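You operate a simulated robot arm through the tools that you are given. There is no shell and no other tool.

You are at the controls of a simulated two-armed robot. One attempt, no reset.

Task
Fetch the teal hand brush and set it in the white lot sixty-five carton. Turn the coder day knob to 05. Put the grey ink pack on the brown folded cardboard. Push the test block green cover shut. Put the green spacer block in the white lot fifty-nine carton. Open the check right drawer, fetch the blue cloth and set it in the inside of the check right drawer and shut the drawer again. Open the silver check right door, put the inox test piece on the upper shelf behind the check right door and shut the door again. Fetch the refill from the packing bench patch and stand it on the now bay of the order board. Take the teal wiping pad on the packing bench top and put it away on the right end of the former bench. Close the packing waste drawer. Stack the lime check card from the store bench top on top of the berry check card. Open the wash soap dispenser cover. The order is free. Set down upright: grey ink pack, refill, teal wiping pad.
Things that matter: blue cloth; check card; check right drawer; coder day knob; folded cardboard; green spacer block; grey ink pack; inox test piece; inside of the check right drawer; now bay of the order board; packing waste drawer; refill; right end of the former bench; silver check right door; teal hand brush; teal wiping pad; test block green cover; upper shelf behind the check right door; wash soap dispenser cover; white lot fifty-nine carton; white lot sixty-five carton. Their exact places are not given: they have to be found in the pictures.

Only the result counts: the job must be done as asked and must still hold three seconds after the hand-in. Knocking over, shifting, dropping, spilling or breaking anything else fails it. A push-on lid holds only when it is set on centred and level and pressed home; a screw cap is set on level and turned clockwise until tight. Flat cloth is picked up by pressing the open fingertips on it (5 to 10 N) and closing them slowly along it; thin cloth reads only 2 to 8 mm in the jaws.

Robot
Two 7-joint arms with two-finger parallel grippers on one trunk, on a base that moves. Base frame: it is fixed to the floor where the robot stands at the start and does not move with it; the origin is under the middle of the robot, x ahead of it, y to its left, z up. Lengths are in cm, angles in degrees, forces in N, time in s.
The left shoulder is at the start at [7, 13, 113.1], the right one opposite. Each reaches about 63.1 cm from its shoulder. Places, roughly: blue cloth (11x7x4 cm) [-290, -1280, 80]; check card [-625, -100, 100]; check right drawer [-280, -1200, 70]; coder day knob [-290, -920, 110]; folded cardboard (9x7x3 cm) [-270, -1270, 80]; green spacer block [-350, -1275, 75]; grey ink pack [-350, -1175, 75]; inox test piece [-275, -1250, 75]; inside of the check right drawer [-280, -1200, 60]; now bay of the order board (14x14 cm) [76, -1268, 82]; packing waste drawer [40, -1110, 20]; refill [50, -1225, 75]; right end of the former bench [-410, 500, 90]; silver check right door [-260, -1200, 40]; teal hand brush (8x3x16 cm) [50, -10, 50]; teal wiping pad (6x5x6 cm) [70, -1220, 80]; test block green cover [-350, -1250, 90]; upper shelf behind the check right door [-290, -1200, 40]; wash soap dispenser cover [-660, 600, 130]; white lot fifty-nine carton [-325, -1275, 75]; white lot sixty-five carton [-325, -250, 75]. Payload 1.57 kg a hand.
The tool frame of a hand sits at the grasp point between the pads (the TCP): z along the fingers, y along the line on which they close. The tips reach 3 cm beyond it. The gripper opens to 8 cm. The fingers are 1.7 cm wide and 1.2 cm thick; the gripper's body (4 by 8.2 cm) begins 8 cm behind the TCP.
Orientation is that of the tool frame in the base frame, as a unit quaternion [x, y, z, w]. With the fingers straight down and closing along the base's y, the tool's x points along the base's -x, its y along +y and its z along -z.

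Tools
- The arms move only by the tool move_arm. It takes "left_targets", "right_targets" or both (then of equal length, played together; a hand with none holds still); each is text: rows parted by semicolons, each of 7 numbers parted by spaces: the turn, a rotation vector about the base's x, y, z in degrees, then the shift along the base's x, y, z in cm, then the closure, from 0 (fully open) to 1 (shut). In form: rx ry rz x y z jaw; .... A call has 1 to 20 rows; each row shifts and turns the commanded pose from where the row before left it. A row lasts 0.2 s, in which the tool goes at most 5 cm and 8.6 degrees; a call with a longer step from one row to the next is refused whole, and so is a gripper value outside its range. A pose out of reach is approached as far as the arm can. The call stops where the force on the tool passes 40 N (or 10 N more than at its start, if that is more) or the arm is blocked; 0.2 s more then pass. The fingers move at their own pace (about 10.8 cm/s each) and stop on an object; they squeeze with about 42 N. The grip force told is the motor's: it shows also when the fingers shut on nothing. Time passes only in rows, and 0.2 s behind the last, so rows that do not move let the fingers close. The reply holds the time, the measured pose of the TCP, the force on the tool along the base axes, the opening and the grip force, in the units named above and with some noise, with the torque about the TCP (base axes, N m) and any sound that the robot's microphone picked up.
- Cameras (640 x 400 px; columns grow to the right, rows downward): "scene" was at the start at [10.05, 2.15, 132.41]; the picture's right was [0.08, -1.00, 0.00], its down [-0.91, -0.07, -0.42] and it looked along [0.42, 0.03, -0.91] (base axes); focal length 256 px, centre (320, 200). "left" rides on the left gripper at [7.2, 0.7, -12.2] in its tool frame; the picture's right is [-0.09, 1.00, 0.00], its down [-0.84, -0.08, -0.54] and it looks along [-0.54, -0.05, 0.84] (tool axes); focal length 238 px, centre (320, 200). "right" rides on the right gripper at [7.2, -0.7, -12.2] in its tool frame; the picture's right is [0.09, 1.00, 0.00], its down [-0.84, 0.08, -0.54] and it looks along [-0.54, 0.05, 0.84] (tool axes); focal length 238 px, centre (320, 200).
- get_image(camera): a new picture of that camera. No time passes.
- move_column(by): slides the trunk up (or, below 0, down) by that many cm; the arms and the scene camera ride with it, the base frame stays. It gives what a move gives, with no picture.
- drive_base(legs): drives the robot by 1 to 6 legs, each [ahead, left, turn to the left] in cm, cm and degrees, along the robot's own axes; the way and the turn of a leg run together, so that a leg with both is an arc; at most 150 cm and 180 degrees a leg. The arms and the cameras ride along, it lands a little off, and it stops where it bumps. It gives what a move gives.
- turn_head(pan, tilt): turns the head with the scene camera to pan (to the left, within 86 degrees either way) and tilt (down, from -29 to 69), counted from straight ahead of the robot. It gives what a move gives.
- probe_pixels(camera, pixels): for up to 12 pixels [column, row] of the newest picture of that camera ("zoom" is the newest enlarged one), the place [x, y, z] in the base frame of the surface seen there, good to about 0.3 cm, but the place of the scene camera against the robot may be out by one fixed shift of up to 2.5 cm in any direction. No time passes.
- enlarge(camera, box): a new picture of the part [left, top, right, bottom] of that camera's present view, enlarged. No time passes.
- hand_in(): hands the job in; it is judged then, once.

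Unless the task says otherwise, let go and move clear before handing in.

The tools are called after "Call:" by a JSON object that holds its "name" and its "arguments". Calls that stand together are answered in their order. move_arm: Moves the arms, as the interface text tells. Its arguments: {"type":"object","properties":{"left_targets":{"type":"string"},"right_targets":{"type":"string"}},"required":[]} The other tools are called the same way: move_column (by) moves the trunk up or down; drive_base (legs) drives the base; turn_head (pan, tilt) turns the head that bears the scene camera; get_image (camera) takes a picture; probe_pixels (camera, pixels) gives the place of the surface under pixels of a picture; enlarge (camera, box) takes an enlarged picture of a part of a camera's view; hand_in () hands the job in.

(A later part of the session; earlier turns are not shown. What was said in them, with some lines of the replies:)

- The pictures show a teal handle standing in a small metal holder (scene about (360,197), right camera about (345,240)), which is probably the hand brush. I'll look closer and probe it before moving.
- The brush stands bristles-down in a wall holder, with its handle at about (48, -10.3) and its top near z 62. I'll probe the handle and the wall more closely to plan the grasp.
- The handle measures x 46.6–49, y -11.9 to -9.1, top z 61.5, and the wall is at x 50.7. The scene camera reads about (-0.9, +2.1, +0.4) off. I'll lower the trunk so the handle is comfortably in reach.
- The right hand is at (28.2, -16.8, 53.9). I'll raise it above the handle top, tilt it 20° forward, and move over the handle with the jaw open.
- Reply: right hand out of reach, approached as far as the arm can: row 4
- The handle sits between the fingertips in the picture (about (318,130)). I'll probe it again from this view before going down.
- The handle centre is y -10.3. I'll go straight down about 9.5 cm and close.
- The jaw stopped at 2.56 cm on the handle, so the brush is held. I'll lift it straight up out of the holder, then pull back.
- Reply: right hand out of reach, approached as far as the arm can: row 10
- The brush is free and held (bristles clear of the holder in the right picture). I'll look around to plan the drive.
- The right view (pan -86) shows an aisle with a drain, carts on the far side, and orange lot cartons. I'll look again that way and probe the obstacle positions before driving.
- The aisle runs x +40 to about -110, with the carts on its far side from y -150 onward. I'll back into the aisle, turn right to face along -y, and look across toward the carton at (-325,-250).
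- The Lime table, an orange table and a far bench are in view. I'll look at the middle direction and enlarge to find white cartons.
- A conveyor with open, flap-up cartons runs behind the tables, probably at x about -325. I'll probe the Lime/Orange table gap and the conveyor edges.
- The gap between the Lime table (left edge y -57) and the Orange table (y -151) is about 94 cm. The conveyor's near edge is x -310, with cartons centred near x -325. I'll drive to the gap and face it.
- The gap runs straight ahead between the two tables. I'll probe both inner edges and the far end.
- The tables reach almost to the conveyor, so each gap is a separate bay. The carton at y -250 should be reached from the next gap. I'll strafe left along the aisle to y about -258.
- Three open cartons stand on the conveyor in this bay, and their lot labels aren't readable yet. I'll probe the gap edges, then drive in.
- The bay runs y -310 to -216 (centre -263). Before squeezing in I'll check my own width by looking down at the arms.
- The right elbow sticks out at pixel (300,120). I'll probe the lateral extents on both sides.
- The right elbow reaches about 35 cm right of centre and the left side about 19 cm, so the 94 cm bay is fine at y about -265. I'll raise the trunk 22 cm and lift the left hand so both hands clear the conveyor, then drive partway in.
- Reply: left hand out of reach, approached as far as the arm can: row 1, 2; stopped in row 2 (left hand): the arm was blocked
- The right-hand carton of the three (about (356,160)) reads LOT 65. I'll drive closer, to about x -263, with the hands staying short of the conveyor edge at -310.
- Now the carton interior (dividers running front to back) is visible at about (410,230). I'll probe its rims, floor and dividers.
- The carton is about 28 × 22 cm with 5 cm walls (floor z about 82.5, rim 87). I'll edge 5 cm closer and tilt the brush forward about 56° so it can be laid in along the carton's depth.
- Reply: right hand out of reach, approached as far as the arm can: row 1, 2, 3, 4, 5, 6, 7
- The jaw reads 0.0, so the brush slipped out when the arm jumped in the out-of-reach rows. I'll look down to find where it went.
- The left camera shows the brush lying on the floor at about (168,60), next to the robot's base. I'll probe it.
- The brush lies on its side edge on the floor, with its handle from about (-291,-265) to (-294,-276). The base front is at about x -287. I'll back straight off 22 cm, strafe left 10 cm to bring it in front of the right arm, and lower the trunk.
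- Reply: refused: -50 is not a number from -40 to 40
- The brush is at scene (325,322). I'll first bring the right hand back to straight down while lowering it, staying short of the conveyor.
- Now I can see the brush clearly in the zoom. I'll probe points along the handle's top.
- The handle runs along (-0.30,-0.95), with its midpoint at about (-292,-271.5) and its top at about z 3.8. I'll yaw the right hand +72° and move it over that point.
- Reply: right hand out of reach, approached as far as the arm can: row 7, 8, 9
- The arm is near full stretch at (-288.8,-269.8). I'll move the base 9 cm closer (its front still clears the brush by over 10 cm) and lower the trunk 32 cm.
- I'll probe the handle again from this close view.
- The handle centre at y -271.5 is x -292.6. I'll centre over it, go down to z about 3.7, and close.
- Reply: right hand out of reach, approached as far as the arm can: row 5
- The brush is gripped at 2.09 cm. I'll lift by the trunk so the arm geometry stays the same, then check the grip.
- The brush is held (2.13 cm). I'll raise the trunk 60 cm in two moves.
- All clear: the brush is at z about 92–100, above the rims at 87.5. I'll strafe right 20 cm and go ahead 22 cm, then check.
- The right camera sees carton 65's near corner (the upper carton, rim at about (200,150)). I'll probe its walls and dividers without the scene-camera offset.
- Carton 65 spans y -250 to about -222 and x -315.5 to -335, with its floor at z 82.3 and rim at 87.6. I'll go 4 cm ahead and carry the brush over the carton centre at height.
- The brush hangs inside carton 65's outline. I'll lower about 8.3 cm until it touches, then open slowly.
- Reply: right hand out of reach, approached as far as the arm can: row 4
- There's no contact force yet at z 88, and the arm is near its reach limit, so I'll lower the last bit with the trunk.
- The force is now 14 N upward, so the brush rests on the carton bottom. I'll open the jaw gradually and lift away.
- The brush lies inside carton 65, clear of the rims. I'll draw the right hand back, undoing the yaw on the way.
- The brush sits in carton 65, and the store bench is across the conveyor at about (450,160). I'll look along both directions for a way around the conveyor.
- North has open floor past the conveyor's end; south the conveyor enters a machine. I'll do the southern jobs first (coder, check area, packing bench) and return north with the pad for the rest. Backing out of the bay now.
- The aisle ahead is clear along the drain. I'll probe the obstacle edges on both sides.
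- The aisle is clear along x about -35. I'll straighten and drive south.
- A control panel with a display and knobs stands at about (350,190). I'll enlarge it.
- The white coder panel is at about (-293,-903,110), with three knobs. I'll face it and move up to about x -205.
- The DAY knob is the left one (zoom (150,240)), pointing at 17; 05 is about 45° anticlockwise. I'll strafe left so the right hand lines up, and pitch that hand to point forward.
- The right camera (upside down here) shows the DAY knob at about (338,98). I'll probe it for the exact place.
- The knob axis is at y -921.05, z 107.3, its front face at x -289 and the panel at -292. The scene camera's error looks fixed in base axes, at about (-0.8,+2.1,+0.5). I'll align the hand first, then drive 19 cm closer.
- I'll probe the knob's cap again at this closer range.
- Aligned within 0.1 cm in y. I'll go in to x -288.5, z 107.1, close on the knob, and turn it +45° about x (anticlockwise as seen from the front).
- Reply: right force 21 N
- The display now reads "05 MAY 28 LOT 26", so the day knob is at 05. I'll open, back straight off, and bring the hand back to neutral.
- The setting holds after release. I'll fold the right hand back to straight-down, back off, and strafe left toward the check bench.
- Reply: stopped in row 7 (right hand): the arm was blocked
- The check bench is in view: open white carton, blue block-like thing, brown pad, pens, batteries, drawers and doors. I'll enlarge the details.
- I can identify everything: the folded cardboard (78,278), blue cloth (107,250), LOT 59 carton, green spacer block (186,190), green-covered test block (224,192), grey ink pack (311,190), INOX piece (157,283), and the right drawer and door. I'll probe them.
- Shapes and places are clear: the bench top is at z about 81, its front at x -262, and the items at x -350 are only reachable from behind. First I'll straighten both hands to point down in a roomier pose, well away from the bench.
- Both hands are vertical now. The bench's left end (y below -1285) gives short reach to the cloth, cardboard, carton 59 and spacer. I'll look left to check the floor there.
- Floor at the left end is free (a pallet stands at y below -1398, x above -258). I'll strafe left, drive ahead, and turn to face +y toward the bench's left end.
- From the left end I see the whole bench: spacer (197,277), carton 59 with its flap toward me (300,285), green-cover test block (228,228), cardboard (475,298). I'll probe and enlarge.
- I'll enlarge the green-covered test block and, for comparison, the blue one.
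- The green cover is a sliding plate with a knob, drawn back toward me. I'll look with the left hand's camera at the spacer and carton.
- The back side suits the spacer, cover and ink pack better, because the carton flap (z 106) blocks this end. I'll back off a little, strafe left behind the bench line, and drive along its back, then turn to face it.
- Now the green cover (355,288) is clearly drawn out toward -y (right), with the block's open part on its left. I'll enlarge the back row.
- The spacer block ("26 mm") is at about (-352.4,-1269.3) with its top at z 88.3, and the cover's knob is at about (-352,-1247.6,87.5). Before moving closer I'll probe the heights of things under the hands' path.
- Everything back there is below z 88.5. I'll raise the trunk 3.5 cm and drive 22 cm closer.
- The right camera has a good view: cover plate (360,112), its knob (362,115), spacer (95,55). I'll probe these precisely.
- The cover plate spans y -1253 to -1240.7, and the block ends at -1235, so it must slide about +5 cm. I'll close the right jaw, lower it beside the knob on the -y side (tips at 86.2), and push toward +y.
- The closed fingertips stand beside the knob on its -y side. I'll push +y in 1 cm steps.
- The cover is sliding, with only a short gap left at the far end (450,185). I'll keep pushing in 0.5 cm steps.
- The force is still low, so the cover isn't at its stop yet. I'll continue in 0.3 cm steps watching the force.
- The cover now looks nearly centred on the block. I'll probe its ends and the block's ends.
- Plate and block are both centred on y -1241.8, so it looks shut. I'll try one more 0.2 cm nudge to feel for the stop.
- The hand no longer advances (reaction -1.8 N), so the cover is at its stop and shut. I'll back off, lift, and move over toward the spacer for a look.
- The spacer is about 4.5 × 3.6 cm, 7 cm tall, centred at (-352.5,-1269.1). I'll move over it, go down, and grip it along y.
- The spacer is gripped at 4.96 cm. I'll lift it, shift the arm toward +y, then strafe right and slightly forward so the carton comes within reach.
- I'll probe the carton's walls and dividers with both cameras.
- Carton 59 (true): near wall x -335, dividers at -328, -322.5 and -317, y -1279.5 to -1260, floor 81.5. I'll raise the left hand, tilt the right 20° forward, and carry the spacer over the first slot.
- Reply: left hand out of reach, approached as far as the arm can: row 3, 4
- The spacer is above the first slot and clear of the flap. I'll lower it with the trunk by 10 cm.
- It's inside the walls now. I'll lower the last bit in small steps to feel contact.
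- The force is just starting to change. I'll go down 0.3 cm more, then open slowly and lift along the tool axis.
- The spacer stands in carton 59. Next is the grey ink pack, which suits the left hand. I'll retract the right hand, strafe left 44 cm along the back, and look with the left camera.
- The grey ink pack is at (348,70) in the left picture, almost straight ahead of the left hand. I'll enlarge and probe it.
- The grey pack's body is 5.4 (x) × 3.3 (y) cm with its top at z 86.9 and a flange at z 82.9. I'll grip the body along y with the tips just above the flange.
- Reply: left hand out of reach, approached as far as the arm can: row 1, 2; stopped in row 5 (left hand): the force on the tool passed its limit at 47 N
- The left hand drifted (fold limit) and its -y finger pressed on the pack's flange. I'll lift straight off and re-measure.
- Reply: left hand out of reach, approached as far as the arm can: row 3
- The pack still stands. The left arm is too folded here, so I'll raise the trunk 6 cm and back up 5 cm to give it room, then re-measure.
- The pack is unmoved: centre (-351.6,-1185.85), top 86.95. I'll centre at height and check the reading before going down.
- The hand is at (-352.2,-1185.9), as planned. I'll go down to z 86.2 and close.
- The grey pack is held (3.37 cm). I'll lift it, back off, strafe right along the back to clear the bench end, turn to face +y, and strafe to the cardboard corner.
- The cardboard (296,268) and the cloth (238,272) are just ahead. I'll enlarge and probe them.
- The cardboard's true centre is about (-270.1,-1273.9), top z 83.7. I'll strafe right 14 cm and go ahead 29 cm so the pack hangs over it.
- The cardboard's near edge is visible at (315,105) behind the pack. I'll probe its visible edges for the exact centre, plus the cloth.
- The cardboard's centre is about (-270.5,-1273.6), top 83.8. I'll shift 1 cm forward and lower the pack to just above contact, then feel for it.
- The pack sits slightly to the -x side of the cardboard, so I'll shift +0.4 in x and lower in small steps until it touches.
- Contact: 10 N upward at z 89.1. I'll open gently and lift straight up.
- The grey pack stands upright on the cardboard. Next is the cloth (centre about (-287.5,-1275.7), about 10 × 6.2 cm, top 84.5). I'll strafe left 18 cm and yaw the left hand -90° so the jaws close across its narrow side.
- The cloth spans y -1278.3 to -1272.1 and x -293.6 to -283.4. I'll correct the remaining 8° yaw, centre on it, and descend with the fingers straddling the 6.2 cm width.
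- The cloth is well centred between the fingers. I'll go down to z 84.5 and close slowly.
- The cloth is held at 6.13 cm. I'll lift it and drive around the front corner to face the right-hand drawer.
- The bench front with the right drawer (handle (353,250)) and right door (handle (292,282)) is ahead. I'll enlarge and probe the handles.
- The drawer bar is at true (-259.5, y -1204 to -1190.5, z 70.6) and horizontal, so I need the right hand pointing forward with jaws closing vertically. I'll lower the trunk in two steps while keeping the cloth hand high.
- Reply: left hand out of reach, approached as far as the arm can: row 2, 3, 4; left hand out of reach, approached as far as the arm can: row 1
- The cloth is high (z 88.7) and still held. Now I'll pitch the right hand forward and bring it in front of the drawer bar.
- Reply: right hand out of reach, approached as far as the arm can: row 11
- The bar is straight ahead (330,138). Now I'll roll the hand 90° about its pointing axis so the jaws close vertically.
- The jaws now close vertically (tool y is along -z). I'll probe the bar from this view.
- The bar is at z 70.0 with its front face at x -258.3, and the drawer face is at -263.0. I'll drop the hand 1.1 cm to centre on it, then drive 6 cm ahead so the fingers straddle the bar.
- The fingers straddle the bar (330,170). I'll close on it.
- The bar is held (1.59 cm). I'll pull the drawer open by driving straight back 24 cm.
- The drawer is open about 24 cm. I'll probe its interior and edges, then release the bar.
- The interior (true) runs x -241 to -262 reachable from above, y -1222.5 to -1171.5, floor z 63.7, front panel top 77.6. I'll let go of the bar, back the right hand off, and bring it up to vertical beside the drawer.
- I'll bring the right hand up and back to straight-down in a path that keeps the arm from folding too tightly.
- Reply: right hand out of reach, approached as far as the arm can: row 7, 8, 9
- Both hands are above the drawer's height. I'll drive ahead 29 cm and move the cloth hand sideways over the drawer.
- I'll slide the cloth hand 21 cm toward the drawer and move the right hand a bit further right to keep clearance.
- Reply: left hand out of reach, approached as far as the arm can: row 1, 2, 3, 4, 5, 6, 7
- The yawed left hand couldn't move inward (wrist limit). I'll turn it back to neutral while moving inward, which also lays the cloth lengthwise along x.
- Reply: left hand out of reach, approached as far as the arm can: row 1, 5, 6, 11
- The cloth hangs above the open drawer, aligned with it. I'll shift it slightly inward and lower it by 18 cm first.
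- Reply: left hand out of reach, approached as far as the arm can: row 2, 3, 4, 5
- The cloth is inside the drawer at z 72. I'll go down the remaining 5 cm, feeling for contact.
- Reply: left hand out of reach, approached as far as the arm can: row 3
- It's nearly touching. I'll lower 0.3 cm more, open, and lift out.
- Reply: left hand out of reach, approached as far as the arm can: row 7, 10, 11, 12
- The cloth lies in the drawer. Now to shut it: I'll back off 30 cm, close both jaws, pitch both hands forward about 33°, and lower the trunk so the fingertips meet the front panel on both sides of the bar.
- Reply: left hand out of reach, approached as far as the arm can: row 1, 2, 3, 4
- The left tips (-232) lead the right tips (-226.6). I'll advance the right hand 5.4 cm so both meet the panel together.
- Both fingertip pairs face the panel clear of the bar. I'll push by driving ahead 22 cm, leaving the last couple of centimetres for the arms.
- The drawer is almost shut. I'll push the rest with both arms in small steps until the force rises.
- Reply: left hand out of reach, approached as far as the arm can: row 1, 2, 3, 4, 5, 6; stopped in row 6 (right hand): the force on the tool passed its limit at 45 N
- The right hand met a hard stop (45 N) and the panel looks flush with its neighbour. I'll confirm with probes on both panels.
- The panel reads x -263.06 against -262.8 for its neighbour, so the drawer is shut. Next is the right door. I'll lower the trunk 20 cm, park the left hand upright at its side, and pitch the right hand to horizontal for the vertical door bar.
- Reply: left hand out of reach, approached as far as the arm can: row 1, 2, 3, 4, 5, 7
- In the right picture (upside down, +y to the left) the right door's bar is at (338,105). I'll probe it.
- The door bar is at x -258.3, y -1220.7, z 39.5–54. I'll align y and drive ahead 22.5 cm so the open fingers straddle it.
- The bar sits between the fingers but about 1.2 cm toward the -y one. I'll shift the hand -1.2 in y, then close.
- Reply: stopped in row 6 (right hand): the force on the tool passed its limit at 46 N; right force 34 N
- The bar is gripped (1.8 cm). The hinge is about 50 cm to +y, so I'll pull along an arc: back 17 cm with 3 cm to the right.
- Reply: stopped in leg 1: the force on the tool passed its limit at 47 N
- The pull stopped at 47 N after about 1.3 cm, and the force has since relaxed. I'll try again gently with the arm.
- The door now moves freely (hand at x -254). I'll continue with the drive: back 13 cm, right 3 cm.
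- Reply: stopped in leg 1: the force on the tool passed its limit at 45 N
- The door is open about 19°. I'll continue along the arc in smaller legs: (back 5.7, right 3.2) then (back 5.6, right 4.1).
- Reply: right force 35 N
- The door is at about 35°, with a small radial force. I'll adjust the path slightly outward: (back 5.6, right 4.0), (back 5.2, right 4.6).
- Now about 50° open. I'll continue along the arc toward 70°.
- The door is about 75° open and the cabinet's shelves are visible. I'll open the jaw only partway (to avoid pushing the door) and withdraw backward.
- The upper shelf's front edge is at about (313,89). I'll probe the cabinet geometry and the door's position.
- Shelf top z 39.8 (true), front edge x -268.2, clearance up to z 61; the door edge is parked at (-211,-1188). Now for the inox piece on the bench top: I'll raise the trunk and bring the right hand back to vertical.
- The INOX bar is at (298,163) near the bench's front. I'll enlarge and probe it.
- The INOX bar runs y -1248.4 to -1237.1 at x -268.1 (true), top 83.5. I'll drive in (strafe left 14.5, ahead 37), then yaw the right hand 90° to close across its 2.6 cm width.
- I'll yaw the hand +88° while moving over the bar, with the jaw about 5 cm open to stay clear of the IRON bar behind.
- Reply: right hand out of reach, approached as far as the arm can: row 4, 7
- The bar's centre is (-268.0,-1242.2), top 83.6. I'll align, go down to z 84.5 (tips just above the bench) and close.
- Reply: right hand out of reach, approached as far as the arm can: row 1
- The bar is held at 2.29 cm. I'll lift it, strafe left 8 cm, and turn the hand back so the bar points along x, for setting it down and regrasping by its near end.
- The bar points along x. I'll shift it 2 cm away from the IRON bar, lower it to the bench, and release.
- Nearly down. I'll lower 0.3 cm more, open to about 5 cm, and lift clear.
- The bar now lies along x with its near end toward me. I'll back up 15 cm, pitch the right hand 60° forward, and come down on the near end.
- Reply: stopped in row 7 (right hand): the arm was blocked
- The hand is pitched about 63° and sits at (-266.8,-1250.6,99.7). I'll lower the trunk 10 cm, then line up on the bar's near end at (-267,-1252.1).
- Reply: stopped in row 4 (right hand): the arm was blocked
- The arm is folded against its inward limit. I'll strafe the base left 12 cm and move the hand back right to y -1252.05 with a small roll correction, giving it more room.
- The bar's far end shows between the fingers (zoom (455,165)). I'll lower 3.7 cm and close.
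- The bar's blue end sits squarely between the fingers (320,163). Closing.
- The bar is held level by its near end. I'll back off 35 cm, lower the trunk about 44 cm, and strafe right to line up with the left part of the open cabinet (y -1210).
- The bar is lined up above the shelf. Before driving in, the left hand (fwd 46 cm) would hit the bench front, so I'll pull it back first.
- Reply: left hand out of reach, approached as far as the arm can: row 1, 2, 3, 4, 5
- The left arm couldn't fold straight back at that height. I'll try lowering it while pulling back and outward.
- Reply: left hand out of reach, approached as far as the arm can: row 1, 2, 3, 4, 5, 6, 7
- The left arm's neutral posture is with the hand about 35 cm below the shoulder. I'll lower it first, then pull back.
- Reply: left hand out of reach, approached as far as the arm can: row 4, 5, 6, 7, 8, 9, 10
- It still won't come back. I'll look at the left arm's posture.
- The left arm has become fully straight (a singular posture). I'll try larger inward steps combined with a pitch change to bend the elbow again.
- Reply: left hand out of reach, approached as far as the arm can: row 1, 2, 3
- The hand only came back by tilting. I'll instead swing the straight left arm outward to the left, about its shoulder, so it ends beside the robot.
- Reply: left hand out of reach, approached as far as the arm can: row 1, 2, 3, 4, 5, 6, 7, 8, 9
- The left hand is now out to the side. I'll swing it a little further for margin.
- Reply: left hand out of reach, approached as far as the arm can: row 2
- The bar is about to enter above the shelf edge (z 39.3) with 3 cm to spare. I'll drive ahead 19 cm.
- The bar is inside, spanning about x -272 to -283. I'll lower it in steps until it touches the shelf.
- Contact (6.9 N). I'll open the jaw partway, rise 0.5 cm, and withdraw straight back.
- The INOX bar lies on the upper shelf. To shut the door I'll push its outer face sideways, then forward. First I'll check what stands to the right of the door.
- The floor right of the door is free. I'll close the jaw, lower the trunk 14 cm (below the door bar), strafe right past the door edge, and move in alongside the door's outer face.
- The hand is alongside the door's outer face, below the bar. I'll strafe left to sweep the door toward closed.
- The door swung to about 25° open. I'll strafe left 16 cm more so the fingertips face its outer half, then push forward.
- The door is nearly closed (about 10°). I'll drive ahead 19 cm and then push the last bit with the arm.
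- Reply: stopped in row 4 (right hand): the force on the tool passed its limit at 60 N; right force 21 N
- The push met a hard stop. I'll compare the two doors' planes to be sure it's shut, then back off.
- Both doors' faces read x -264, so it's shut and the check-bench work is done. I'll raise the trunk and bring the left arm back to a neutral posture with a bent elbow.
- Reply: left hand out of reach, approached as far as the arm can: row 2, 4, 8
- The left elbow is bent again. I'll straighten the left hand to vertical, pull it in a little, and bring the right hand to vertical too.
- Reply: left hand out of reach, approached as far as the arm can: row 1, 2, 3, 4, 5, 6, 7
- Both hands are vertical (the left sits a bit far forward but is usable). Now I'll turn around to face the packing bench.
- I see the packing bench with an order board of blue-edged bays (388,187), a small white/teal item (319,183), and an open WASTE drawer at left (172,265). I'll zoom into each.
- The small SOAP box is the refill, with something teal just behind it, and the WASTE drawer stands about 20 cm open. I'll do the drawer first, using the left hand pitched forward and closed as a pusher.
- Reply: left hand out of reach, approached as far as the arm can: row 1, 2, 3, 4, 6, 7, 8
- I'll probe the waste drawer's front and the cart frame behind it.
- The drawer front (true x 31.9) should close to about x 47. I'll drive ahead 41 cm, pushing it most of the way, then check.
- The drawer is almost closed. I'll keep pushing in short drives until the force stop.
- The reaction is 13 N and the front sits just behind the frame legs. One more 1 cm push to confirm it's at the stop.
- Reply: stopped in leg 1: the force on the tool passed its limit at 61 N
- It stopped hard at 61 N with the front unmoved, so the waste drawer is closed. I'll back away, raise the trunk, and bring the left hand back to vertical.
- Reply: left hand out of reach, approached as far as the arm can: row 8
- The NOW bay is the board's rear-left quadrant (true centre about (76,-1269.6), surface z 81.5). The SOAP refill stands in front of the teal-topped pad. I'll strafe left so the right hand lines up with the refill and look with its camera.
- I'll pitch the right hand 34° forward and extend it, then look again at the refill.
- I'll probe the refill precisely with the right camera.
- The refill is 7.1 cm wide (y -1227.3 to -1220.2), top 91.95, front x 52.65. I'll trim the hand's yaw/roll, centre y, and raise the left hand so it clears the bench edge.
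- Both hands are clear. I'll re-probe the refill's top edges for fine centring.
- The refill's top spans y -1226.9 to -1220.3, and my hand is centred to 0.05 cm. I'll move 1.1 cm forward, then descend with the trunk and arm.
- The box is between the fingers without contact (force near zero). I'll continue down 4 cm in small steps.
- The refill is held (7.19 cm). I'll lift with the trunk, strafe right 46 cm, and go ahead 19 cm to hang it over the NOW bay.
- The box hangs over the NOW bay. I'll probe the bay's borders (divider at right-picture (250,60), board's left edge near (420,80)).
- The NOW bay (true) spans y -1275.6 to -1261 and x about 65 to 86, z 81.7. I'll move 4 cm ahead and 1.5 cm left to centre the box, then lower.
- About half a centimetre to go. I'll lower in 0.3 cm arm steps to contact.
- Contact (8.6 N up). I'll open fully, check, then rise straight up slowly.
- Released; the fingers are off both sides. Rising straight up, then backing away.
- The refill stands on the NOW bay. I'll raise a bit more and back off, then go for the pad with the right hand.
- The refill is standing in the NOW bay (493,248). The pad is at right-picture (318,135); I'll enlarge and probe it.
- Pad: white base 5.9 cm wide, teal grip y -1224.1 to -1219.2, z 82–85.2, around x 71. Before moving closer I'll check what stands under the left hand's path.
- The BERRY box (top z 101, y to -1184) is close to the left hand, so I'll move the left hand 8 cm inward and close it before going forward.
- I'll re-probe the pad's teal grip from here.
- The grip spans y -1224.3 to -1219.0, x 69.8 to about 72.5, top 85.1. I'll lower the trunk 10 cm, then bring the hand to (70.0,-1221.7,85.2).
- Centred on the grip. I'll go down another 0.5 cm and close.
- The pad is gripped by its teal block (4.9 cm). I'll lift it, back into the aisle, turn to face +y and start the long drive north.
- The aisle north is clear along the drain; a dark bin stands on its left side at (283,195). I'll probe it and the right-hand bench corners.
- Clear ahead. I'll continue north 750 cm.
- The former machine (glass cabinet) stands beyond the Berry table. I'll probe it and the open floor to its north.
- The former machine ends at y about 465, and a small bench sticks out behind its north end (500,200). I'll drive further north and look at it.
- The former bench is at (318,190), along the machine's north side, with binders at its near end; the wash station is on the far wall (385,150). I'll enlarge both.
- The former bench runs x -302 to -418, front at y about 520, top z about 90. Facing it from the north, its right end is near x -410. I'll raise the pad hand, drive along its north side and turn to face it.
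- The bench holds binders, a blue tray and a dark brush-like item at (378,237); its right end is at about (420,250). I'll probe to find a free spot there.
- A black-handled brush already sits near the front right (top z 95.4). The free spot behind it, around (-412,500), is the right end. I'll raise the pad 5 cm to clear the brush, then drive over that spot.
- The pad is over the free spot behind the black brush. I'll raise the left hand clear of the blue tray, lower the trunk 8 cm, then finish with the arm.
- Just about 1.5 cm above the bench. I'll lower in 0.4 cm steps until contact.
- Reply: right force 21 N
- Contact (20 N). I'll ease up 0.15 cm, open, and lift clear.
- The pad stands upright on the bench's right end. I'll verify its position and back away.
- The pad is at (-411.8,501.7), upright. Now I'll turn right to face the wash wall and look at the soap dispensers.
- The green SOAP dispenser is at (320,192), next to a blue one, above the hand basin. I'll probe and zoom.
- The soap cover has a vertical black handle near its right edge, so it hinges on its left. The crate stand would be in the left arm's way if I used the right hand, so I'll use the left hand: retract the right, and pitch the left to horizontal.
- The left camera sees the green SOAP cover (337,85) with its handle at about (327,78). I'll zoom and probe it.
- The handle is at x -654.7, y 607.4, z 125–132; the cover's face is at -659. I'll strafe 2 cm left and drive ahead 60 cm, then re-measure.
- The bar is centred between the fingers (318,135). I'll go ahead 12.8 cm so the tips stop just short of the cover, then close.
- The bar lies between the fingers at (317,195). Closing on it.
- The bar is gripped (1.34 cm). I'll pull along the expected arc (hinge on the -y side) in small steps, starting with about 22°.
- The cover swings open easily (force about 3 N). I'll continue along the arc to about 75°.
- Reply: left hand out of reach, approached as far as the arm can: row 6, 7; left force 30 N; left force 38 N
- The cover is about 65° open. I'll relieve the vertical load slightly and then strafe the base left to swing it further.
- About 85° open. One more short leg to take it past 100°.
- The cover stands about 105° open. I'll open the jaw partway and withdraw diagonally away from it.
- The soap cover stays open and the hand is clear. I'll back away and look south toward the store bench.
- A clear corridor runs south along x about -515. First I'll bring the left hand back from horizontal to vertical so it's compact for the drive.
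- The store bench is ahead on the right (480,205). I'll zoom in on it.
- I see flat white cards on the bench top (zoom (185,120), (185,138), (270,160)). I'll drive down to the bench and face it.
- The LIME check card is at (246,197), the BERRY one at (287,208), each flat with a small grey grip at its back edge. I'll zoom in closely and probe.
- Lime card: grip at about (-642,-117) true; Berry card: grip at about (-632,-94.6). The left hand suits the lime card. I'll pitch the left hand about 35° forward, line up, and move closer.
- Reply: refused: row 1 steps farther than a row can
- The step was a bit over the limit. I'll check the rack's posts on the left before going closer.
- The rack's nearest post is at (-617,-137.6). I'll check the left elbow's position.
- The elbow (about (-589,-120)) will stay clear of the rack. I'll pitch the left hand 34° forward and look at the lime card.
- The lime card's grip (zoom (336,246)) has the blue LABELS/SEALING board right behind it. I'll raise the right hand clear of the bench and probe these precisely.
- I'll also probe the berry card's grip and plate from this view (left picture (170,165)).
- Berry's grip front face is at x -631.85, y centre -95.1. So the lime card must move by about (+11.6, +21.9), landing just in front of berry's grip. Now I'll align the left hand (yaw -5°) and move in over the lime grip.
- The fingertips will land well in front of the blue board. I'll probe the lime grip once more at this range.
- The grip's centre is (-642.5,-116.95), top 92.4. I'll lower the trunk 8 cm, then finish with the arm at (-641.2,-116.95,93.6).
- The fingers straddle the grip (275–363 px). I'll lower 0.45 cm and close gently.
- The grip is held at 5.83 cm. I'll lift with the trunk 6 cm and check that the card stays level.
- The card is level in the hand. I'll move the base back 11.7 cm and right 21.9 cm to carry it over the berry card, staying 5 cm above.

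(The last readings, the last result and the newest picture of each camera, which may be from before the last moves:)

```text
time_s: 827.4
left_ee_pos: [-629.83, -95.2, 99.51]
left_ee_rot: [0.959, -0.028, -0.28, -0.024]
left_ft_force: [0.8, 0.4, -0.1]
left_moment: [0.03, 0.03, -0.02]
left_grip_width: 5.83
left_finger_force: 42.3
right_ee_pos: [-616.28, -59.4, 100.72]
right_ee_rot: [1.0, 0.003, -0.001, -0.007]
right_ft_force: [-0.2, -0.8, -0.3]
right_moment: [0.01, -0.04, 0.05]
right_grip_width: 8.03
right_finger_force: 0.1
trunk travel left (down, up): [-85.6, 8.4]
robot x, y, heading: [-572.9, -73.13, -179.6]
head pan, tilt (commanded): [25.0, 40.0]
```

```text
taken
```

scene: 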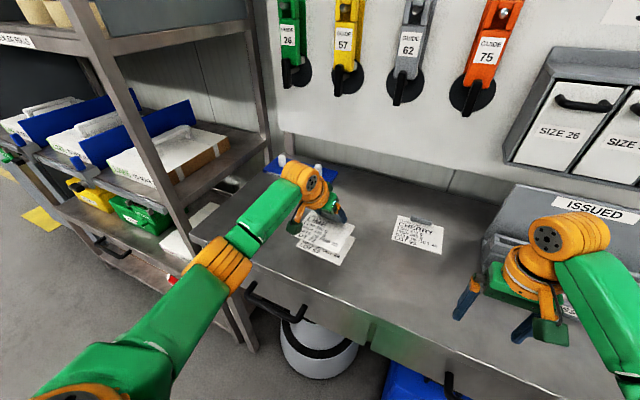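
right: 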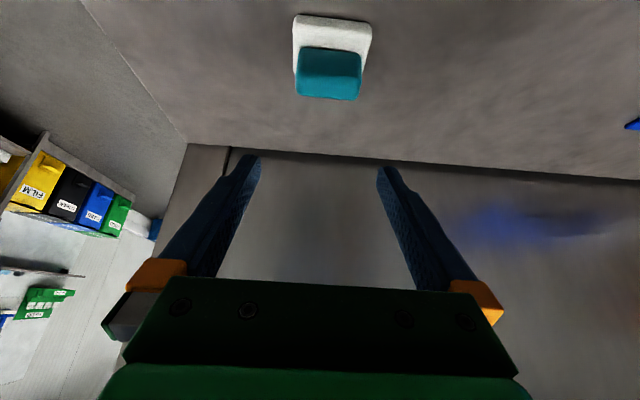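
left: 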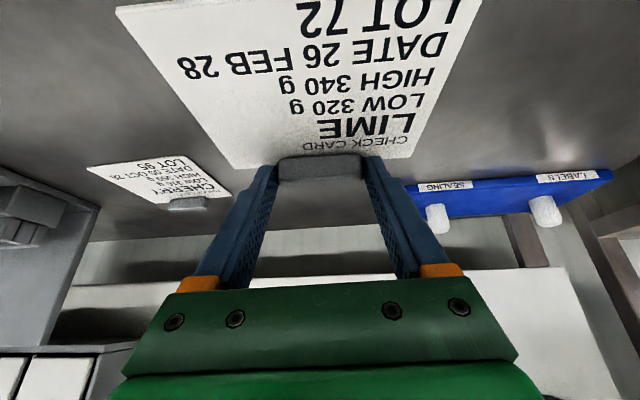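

I'm within 0.3 cm. To be sure the lime plate clears berry's grip, I'll shift +0.7 in x, lower the trunk 4.3 cm and check.

Call:
{"name": "move_arm", "arguments": {"left_targets": "0 0 0 0.7 0.1 0 1; 0 0 0 0 0 0 1"}}

Call:
{"name": "move_column", "arguments": {"by": -4.3}}

Call:
{"name": "get_image", "arguments": {"camera": "left"}}

Call:
{"name": "enlarge", "arguments": {"camera": "scene", "box": [270, 160, 380, 280]}}

```text
time_s: 828.0
left_ee_pos: [-629.25, -95.0, 99.56]
left_ee_rot: [0.959, -0.028, -0.28, -0.023]
left_ft_force: [0.3, -0.7, -0.4]
left_moment: [0.01, 0.01, -0.01]
left_grip_width: 5.86
left_finger_force: 42.1
right_ee_pos: [-616.25, -59.19, 100.66]
right_ee_rot: [1.0, 0.004, 0.0, -0.005]
right_ft_force: [-0.6, -0.4, -0.1]
right_moment: [-0.02, -0.02, -0.01]
right_grip_width: 8.01
right_finger_force: 0.1
trunk travel left (down, up): [-85.6, 8.4]
robot x, y, heading: [-572.95, -72.99, -179.6]
head pan, tilt (commanded): [25.0, 40.0]
```

```text
time_s: 828.8
left_ee_pos: [-629.06, -94.94, 95.31]
left_ee_rot: [0.96, -0.027, -0.279, -0.023]
left_ft_force: [0.2, 0.4, -0.2]
left_moment: [-0.03, 0.02, 0.01]
left_grip_width: 5.85
left_finger_force: 42.1
right_ee_pos: [-616.1, -59.31, 96.41]
right_ee_rot: [1.0, 0.004, -0.002, -0.006]
right_ft_force: [-0.1, -0.1, -0.5]
right_moment: [0.04, -0.01, 0.01]
right_grip_width: 8.02
right_finger_force: 0.2
trunk travel left (down, up): [-81.3, 12.7]
robot x, y, heading: [-573.19, -73.01, -179.4]
head pan, tilt (commanded): [25.0, 40.0]
```

```text
taken
```

left: 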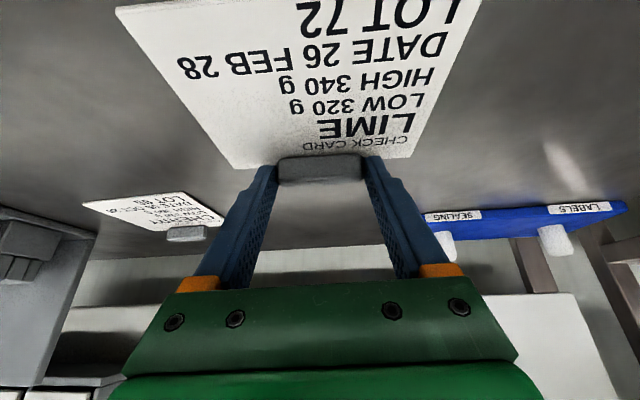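

```text
3.33 times, centred on (325, 220) of scene
```

zoom: 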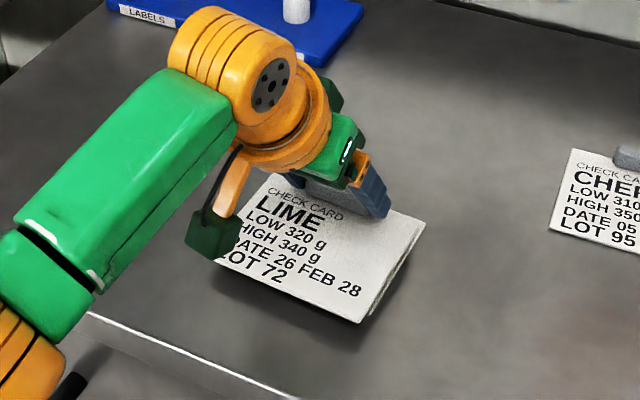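

The lime card hovers right over the berry card. I'll lower in small steps and feel for contact.

Call:
{"name": "move_arm", "arguments": {"left_targets": "0 0 0 0 0 -0.4 1; 0 0 0 0 0 -0.3 1; 0 0 0 0 0 -0.2 1; 0 0 0 0 0 0 1"}}

```text
time_s: 829.8
left_ee_pos: [-629.03, -94.95, 94.37]
left_ee_rot: [0.96, -0.028, -0.279, -0.023]
left_ft_force: [0.1, -0.5, 0.5]
left_moment: [0.02, 0.01, -0.01]
left_grip_width: 5.85
left_finger_force: 41.8
right_ee_pos: [-616.17, -59.22, 96.35]
right_ee_rot: [1.0, 0.004, -0.002, -0.005]
right_ft_force: [-0.1, -0.3, 0.2]
right_moment: [0.03, 0.02, 0.01]
right_grip_width: 7.98
right_finger_force: 0.1
trunk travel left (down, up): [-81.3, 12.7]
robot x, y, heading: [-573.08, -72.9, -179.5]
head pan, tilt (commanded): [25.0, 40.0]
```

Call:
{"name": "move_arm", "arguments": {"left_targets": "0 0 0 0 0 -0.2 1; 0 0 0 0 0 -0.15 1; 0 0 0 0 0 0 1"}}

```text
time_s: 830.6
left_ee_pos: [-629.07, -95.0, 94.02]
left_ee_rot: [0.96, -0.028, -0.279, -0.024]
left_ft_force: [-0.3, -0.5, -1.0]
left_moment: [-0.05, -0.04, -0.03]
left_grip_width: 5.86
left_finger_force: 42.5
right_ee_pos: [-616.11, -59.14, 96.42]
right_ee_rot: [1.0, 0.003, -0.002, -0.005]
right_ft_force: [0.7, 0.2, 0.0]
right_moment: [0.02, -0.01, 0.01]
right_grip_width: 7.99
right_finger_force: 0.1
trunk travel left (down, up): [-81.3, 12.7]
robot x, y, heading: [-573.05, -73.09, -179.2]
head pan, tilt (commanded): [25.0, 40.0]
```

No contact yet at 94.0. Continuing with 0.15 cm steps.

Call:
{"name": "move_arm", "arguments": {"left_targets": "0 0 0 0 0 -0.15 1; 0 0 0 0 0 0 1"}}

Call:
{"name": "move_arm", "arguments": {"left_targets": "0 0 0 0 0 -0.1 1; 0 0 0 0 0 0 1"}}

```text
time_s: 831.2
left_ee_pos: [-629.08, -94.92, 94.0]
left_ee_rot: [0.959, -0.028, -0.281, -0.023]
left_ft_force: [-2.3, -0.8, 7.3]
left_moment: [-0.47, -0.1, -0.15]
left_grip_width: 5.84
left_finger_force: 42.2
right_ee_pos: [-616.11, -59.13, 96.41]
right_ee_rot: [1.0, 0.004, -0.002, -0.005]
right_ft_force: [0.1, 0.2, -0.2]
right_moment: [0.0, -0.01, -0.01]
right_grip_width: 8.01
right_finger_force: 0.0
trunk travel left (down, up): [-81.3, 12.7]
robot x, y, heading: [-572.89, -73.17, -179.5]
head pan, tilt (commanded): [25.0, 40.0]
```

```text
time_s: 831.8
left_ee_pos: [-628.96, -94.8, 93.98]
left_ee_rot: [0.959, -0.028, -0.281, -0.022]
left_ft_force: [-2.5, -1.8, 11.4]
left_moment: [-0.85, -0.15, -0.21]
left_grip_width: 5.82
left_finger_force: 42.3
right_ee_pos: [-616.04, -59.19, 96.39]
right_ee_rot: [1.0, 0.004, -0.003, -0.005]
right_ft_force: [-0.3, 0.6, -0.6]
right_moment: [0.0, 0.02, 0.06]
right_grip_width: 8.01
right_finger_force: 0.1
trunk travel left (down, up): [-81.3, 12.7]
robot x, y, heading: [-573.17, -73.05, -179.6]
head pan, tilt (commanded): [25.0, 40.0]
```

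Contact (11 N) at the expected stacked height. I'll ease 0.1 cm, open slowly, and rise straight up.

Call:
{"name": "move_arm", "arguments": {"left_targets": "0 0 0 0 0 0.1 1; 0 0 0 0 0 0 0.25; 0 0 0 0 0 0 0.15; 0 0 0 0 0 0 0; 0 0 0 0 0 0 0; 0 0 0 0 0 1 0; 0 0 0 0 0 2 0; 0 0 0 0 0 2.5 0; 0 0 0 0 0 2.5 0; 0 0 0 0 0 0 0"}}

Call:
{"name": "get_image", "arguments": {"camera": "left"}}

Call:
{"name": "enlarge", "arguments": {"camera": "scene", "box": [270, 160, 380, 280]}}

```text
time_s: 834.0
left_ee_pos: [-629.09, -94.83, 101.84]
left_ee_rot: [0.96, -0.027, -0.279, -0.022]
left_ft_force: [0.4, 0.4, 0.7]
left_moment: [-0.02, -0.01, 0.03]
left_grip_width: 8.01
left_finger_force: 0.0
right_ee_pos: [-616.25, -59.35, 96.51]
right_ee_rot: [1.0, 0.003, -0.002, -0.005]
right_ft_force: [-0.4, -0.4, 0.2]
right_moment: [-0.02, 0.0, 0.01]
right_grip_width: 7.98
right_finger_force: 0.1
trunk travel left (down, up): [-81.3, 12.7]
robot x, y, heading: [-573.01, -73.22, -179.8]
head pan, tilt (commanded): [25.0, 40.0]
```

```text
taken
```

left: 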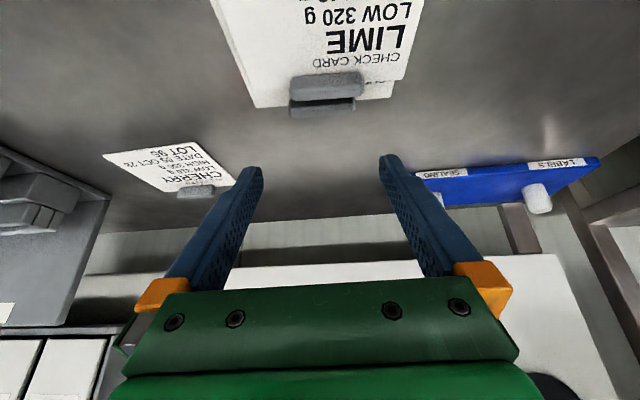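

```text
3.33 times, centred on (325, 220) of scene
```

zoom: 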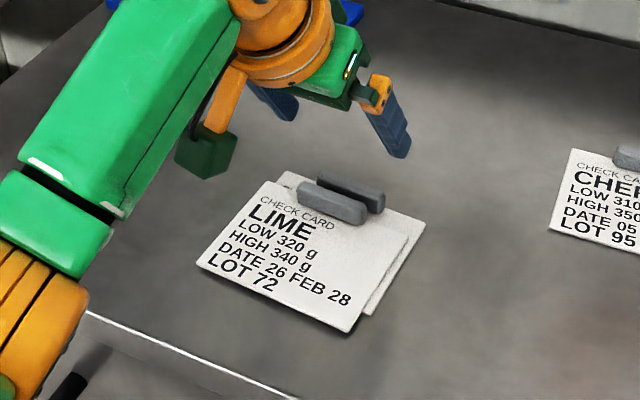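

The lime card now lies on the berry card, with the two grips side by side. I'll back clear, take a last look, and then hand in.

Call:
{"name": "move_column", "arguments": {"by": 6}}

Call:
{"name": "drive_base", "arguments": {"legs": [[-45, 0, 0]]}}

Call:
{"name": "turn_head", "arguments": {"pan": 0, "tilt": 30}}

Call:
{"name": "get_image", "arguments": {"camera": "scene"}}

Call:
{"name": "enlarge", "arguments": {"camera": "scene", "box": [200, 150, 420, 290]}}

```text
time_s: 835.0
left_ee_pos: [-629.07, -94.87, 107.75]
left_ee_rot: [0.959, -0.026, -0.28, -0.022]
left_ft_force: [0.5, 0.7, 0.0]
left_moment: [0.02, 0.02, -0.03]
left_grip_width: 8.0
left_finger_force: 0.1
right_ee_pos: [-616.2, -59.24, 102.31]
right_ee_rot: [1.0, 0.003, -0.001, -0.006]
right_ft_force: [0.0, -0.3, -0.8]
right_moment: [0.02, -0.01, -0.02]
right_grip_width: 8.02
right_finger_force: 0.0
trunk travel left (down, up): [-87.3, 6.7]
robot x, y, heading: [-572.99, -72.82, -179.3]
head pan, tilt (commanded): [25.0, 40.0]
```

```text
time_s: 837.7
left_ee_pos: [-584.65, -94.52, 107.82]
left_ee_rot: [0.96, -0.027, -0.279, -0.024]
left_ft_force: [-0.7, 1.6, -0.7]
left_moment: [0.0, -0.02, 0.01]
left_grip_width: 8.03
left_finger_force: 0.0
right_ee_pos: [-571.79, -58.93, 102.25]
right_ee_rot: [1.0, 0.004, -0.001, -0.005]
right_ft_force: [0.5, -0.9, -0.5]
right_moment: [0.02, -0.02, 0.01]
right_grip_width: 8.01
right_finger_force: 0.0
trunk travel left (down, up): [-87.3, 6.7]
robot x, y, heading: [-528.58, -72.43, -179.6]
head pan, tilt (commanded): [25.0, 40.0]
```

```text
time_s: 838.6
left_ee_pos: [-584.33, -94.34, 107.83]
left_ee_rot: [0.96, -0.027, -0.279, -0.022]
left_ft_force: [0.1, 0.9, -0.2]
left_moment: [0.02, 0.0, -0.04]
left_grip_width: 7.99
left_finger_force: 0.0
right_ee_pos: [-571.64, -58.93, 102.47]
right_ee_rot: [1.0, 0.004, -0.002, -0.005]
right_ft_force: [0.5, 0.3, -0.9]
right_moment: [-0.02, 0.0, 0.01]
right_grip_width: 8.01
right_finger_force: 0.1
trunk travel left (down, up): [-87.3, 6.7]
robot x, y, heading: [-528.43, -72.98, -179.2]
head pan, tilt (commanded): [0.0, 30.0]
```

```text
taken
```

scene: 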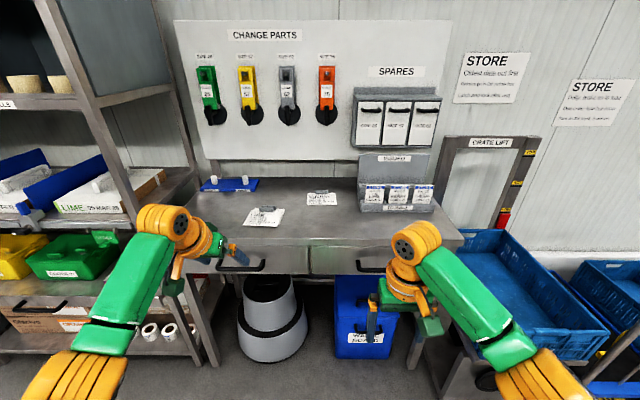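

```text
2.86 times, centred on (310, 220) of scene
```

zoom: 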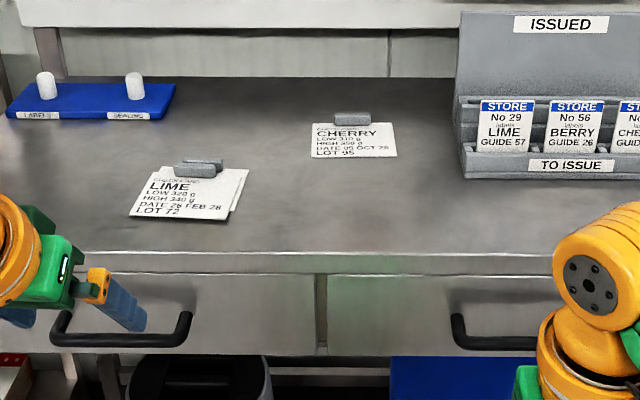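

The stack looks right and the hands are clear. I'll glance toward the wash wall to confirm that the soap cover is still open.

Call:
{"name": "turn_head", "arguments": {"pan": -78, "tilt": 3}}

Call:
{"name": "enlarge", "arguments": {"camera": "scene", "box": [240, 150, 360, 230]}}

```text
time_s: 840.1
left_ee_pos: [-584.41, -94.55, 107.85]
left_ee_rot: [0.96, -0.027, -0.279, -0.023]
left_ft_force: [0.2, -0.3, 0.0]
left_moment: [0.02, 0.0, -0.01]
left_grip_width: 7.99
left_finger_force: 0.0
right_ee_pos: [-571.6, -58.89, 102.35]
right_ee_rot: [1.0, 0.005, -0.001, -0.005]
right_ft_force: [0.3, -0.7, 0.0]
right_moment: [-0.02, 0.03, 0.01]
right_grip_width: 8.02
right_finger_force: 0.2
trunk travel left (down, up): [-87.3, 6.7]
robot x, y, heading: [-528.54, -72.76, -179.5]
head pan, tilt (commanded): [-78.0, 3.0]
```

```text
5.00 times, centred on (300, 190) of scene
```

zoom: 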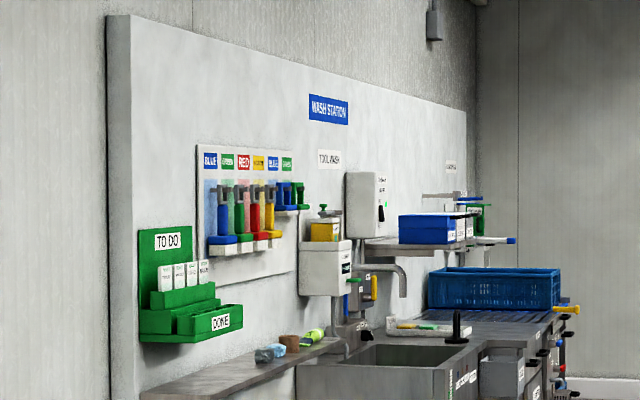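

In the far view the green soap cover still sticks out from the wall, so it's open. All the jobs are done, nothing is in the hands and both are clear, so I'm handing in.

Call:
{"name": "hand_in", "arguments": {}}

```text
The job is handed in.
```

I finished every job on the list and handed it in. I don't know yet how it was judged.

**Where things ended up**
- **Hand brush:** lying in the white lot 65 carton. It slipped out of the gripper once on the way and fell to the floor. I picked it up again and saw no damage.
- **Coder day knob:** at 05, and the display reads "05 MAY 28 LOT 26". It also says "SEND TO STORE" and the READY lamp has gone out. I didn't press SEND because you only asked me to turn the knob.
- **Grey ink pack:** upright on the folded cardboard. One finger pressed on its base on my first try, but the pack stayed upright and in place.
- **Test block green cover:** pushed shut to its stop.
- **Green spacer block:** in the lot 59 carton.
- **Blue cloth:** in the check right drawer, and the drawer is shut.
- **Inox test piece:** on the upper shelf behind the check right door, and the door is shut.
- **Refill:** standing on the now bay of the order board.
- **Teal wiping pad:** upright at the right end of the former bench, just behind a black-handled brush that was already there.
- **Packing waste drawer:** closed.
- **Lime check card:** flat on top of the berry check card, about 2 cm forward so it clears the berry card's grip.
- **Soap dispenser cover:** open to about 95°.

Both hands were empty and clear when I handed in. I checked most results right after doing them and did not go back for a second look at the end.
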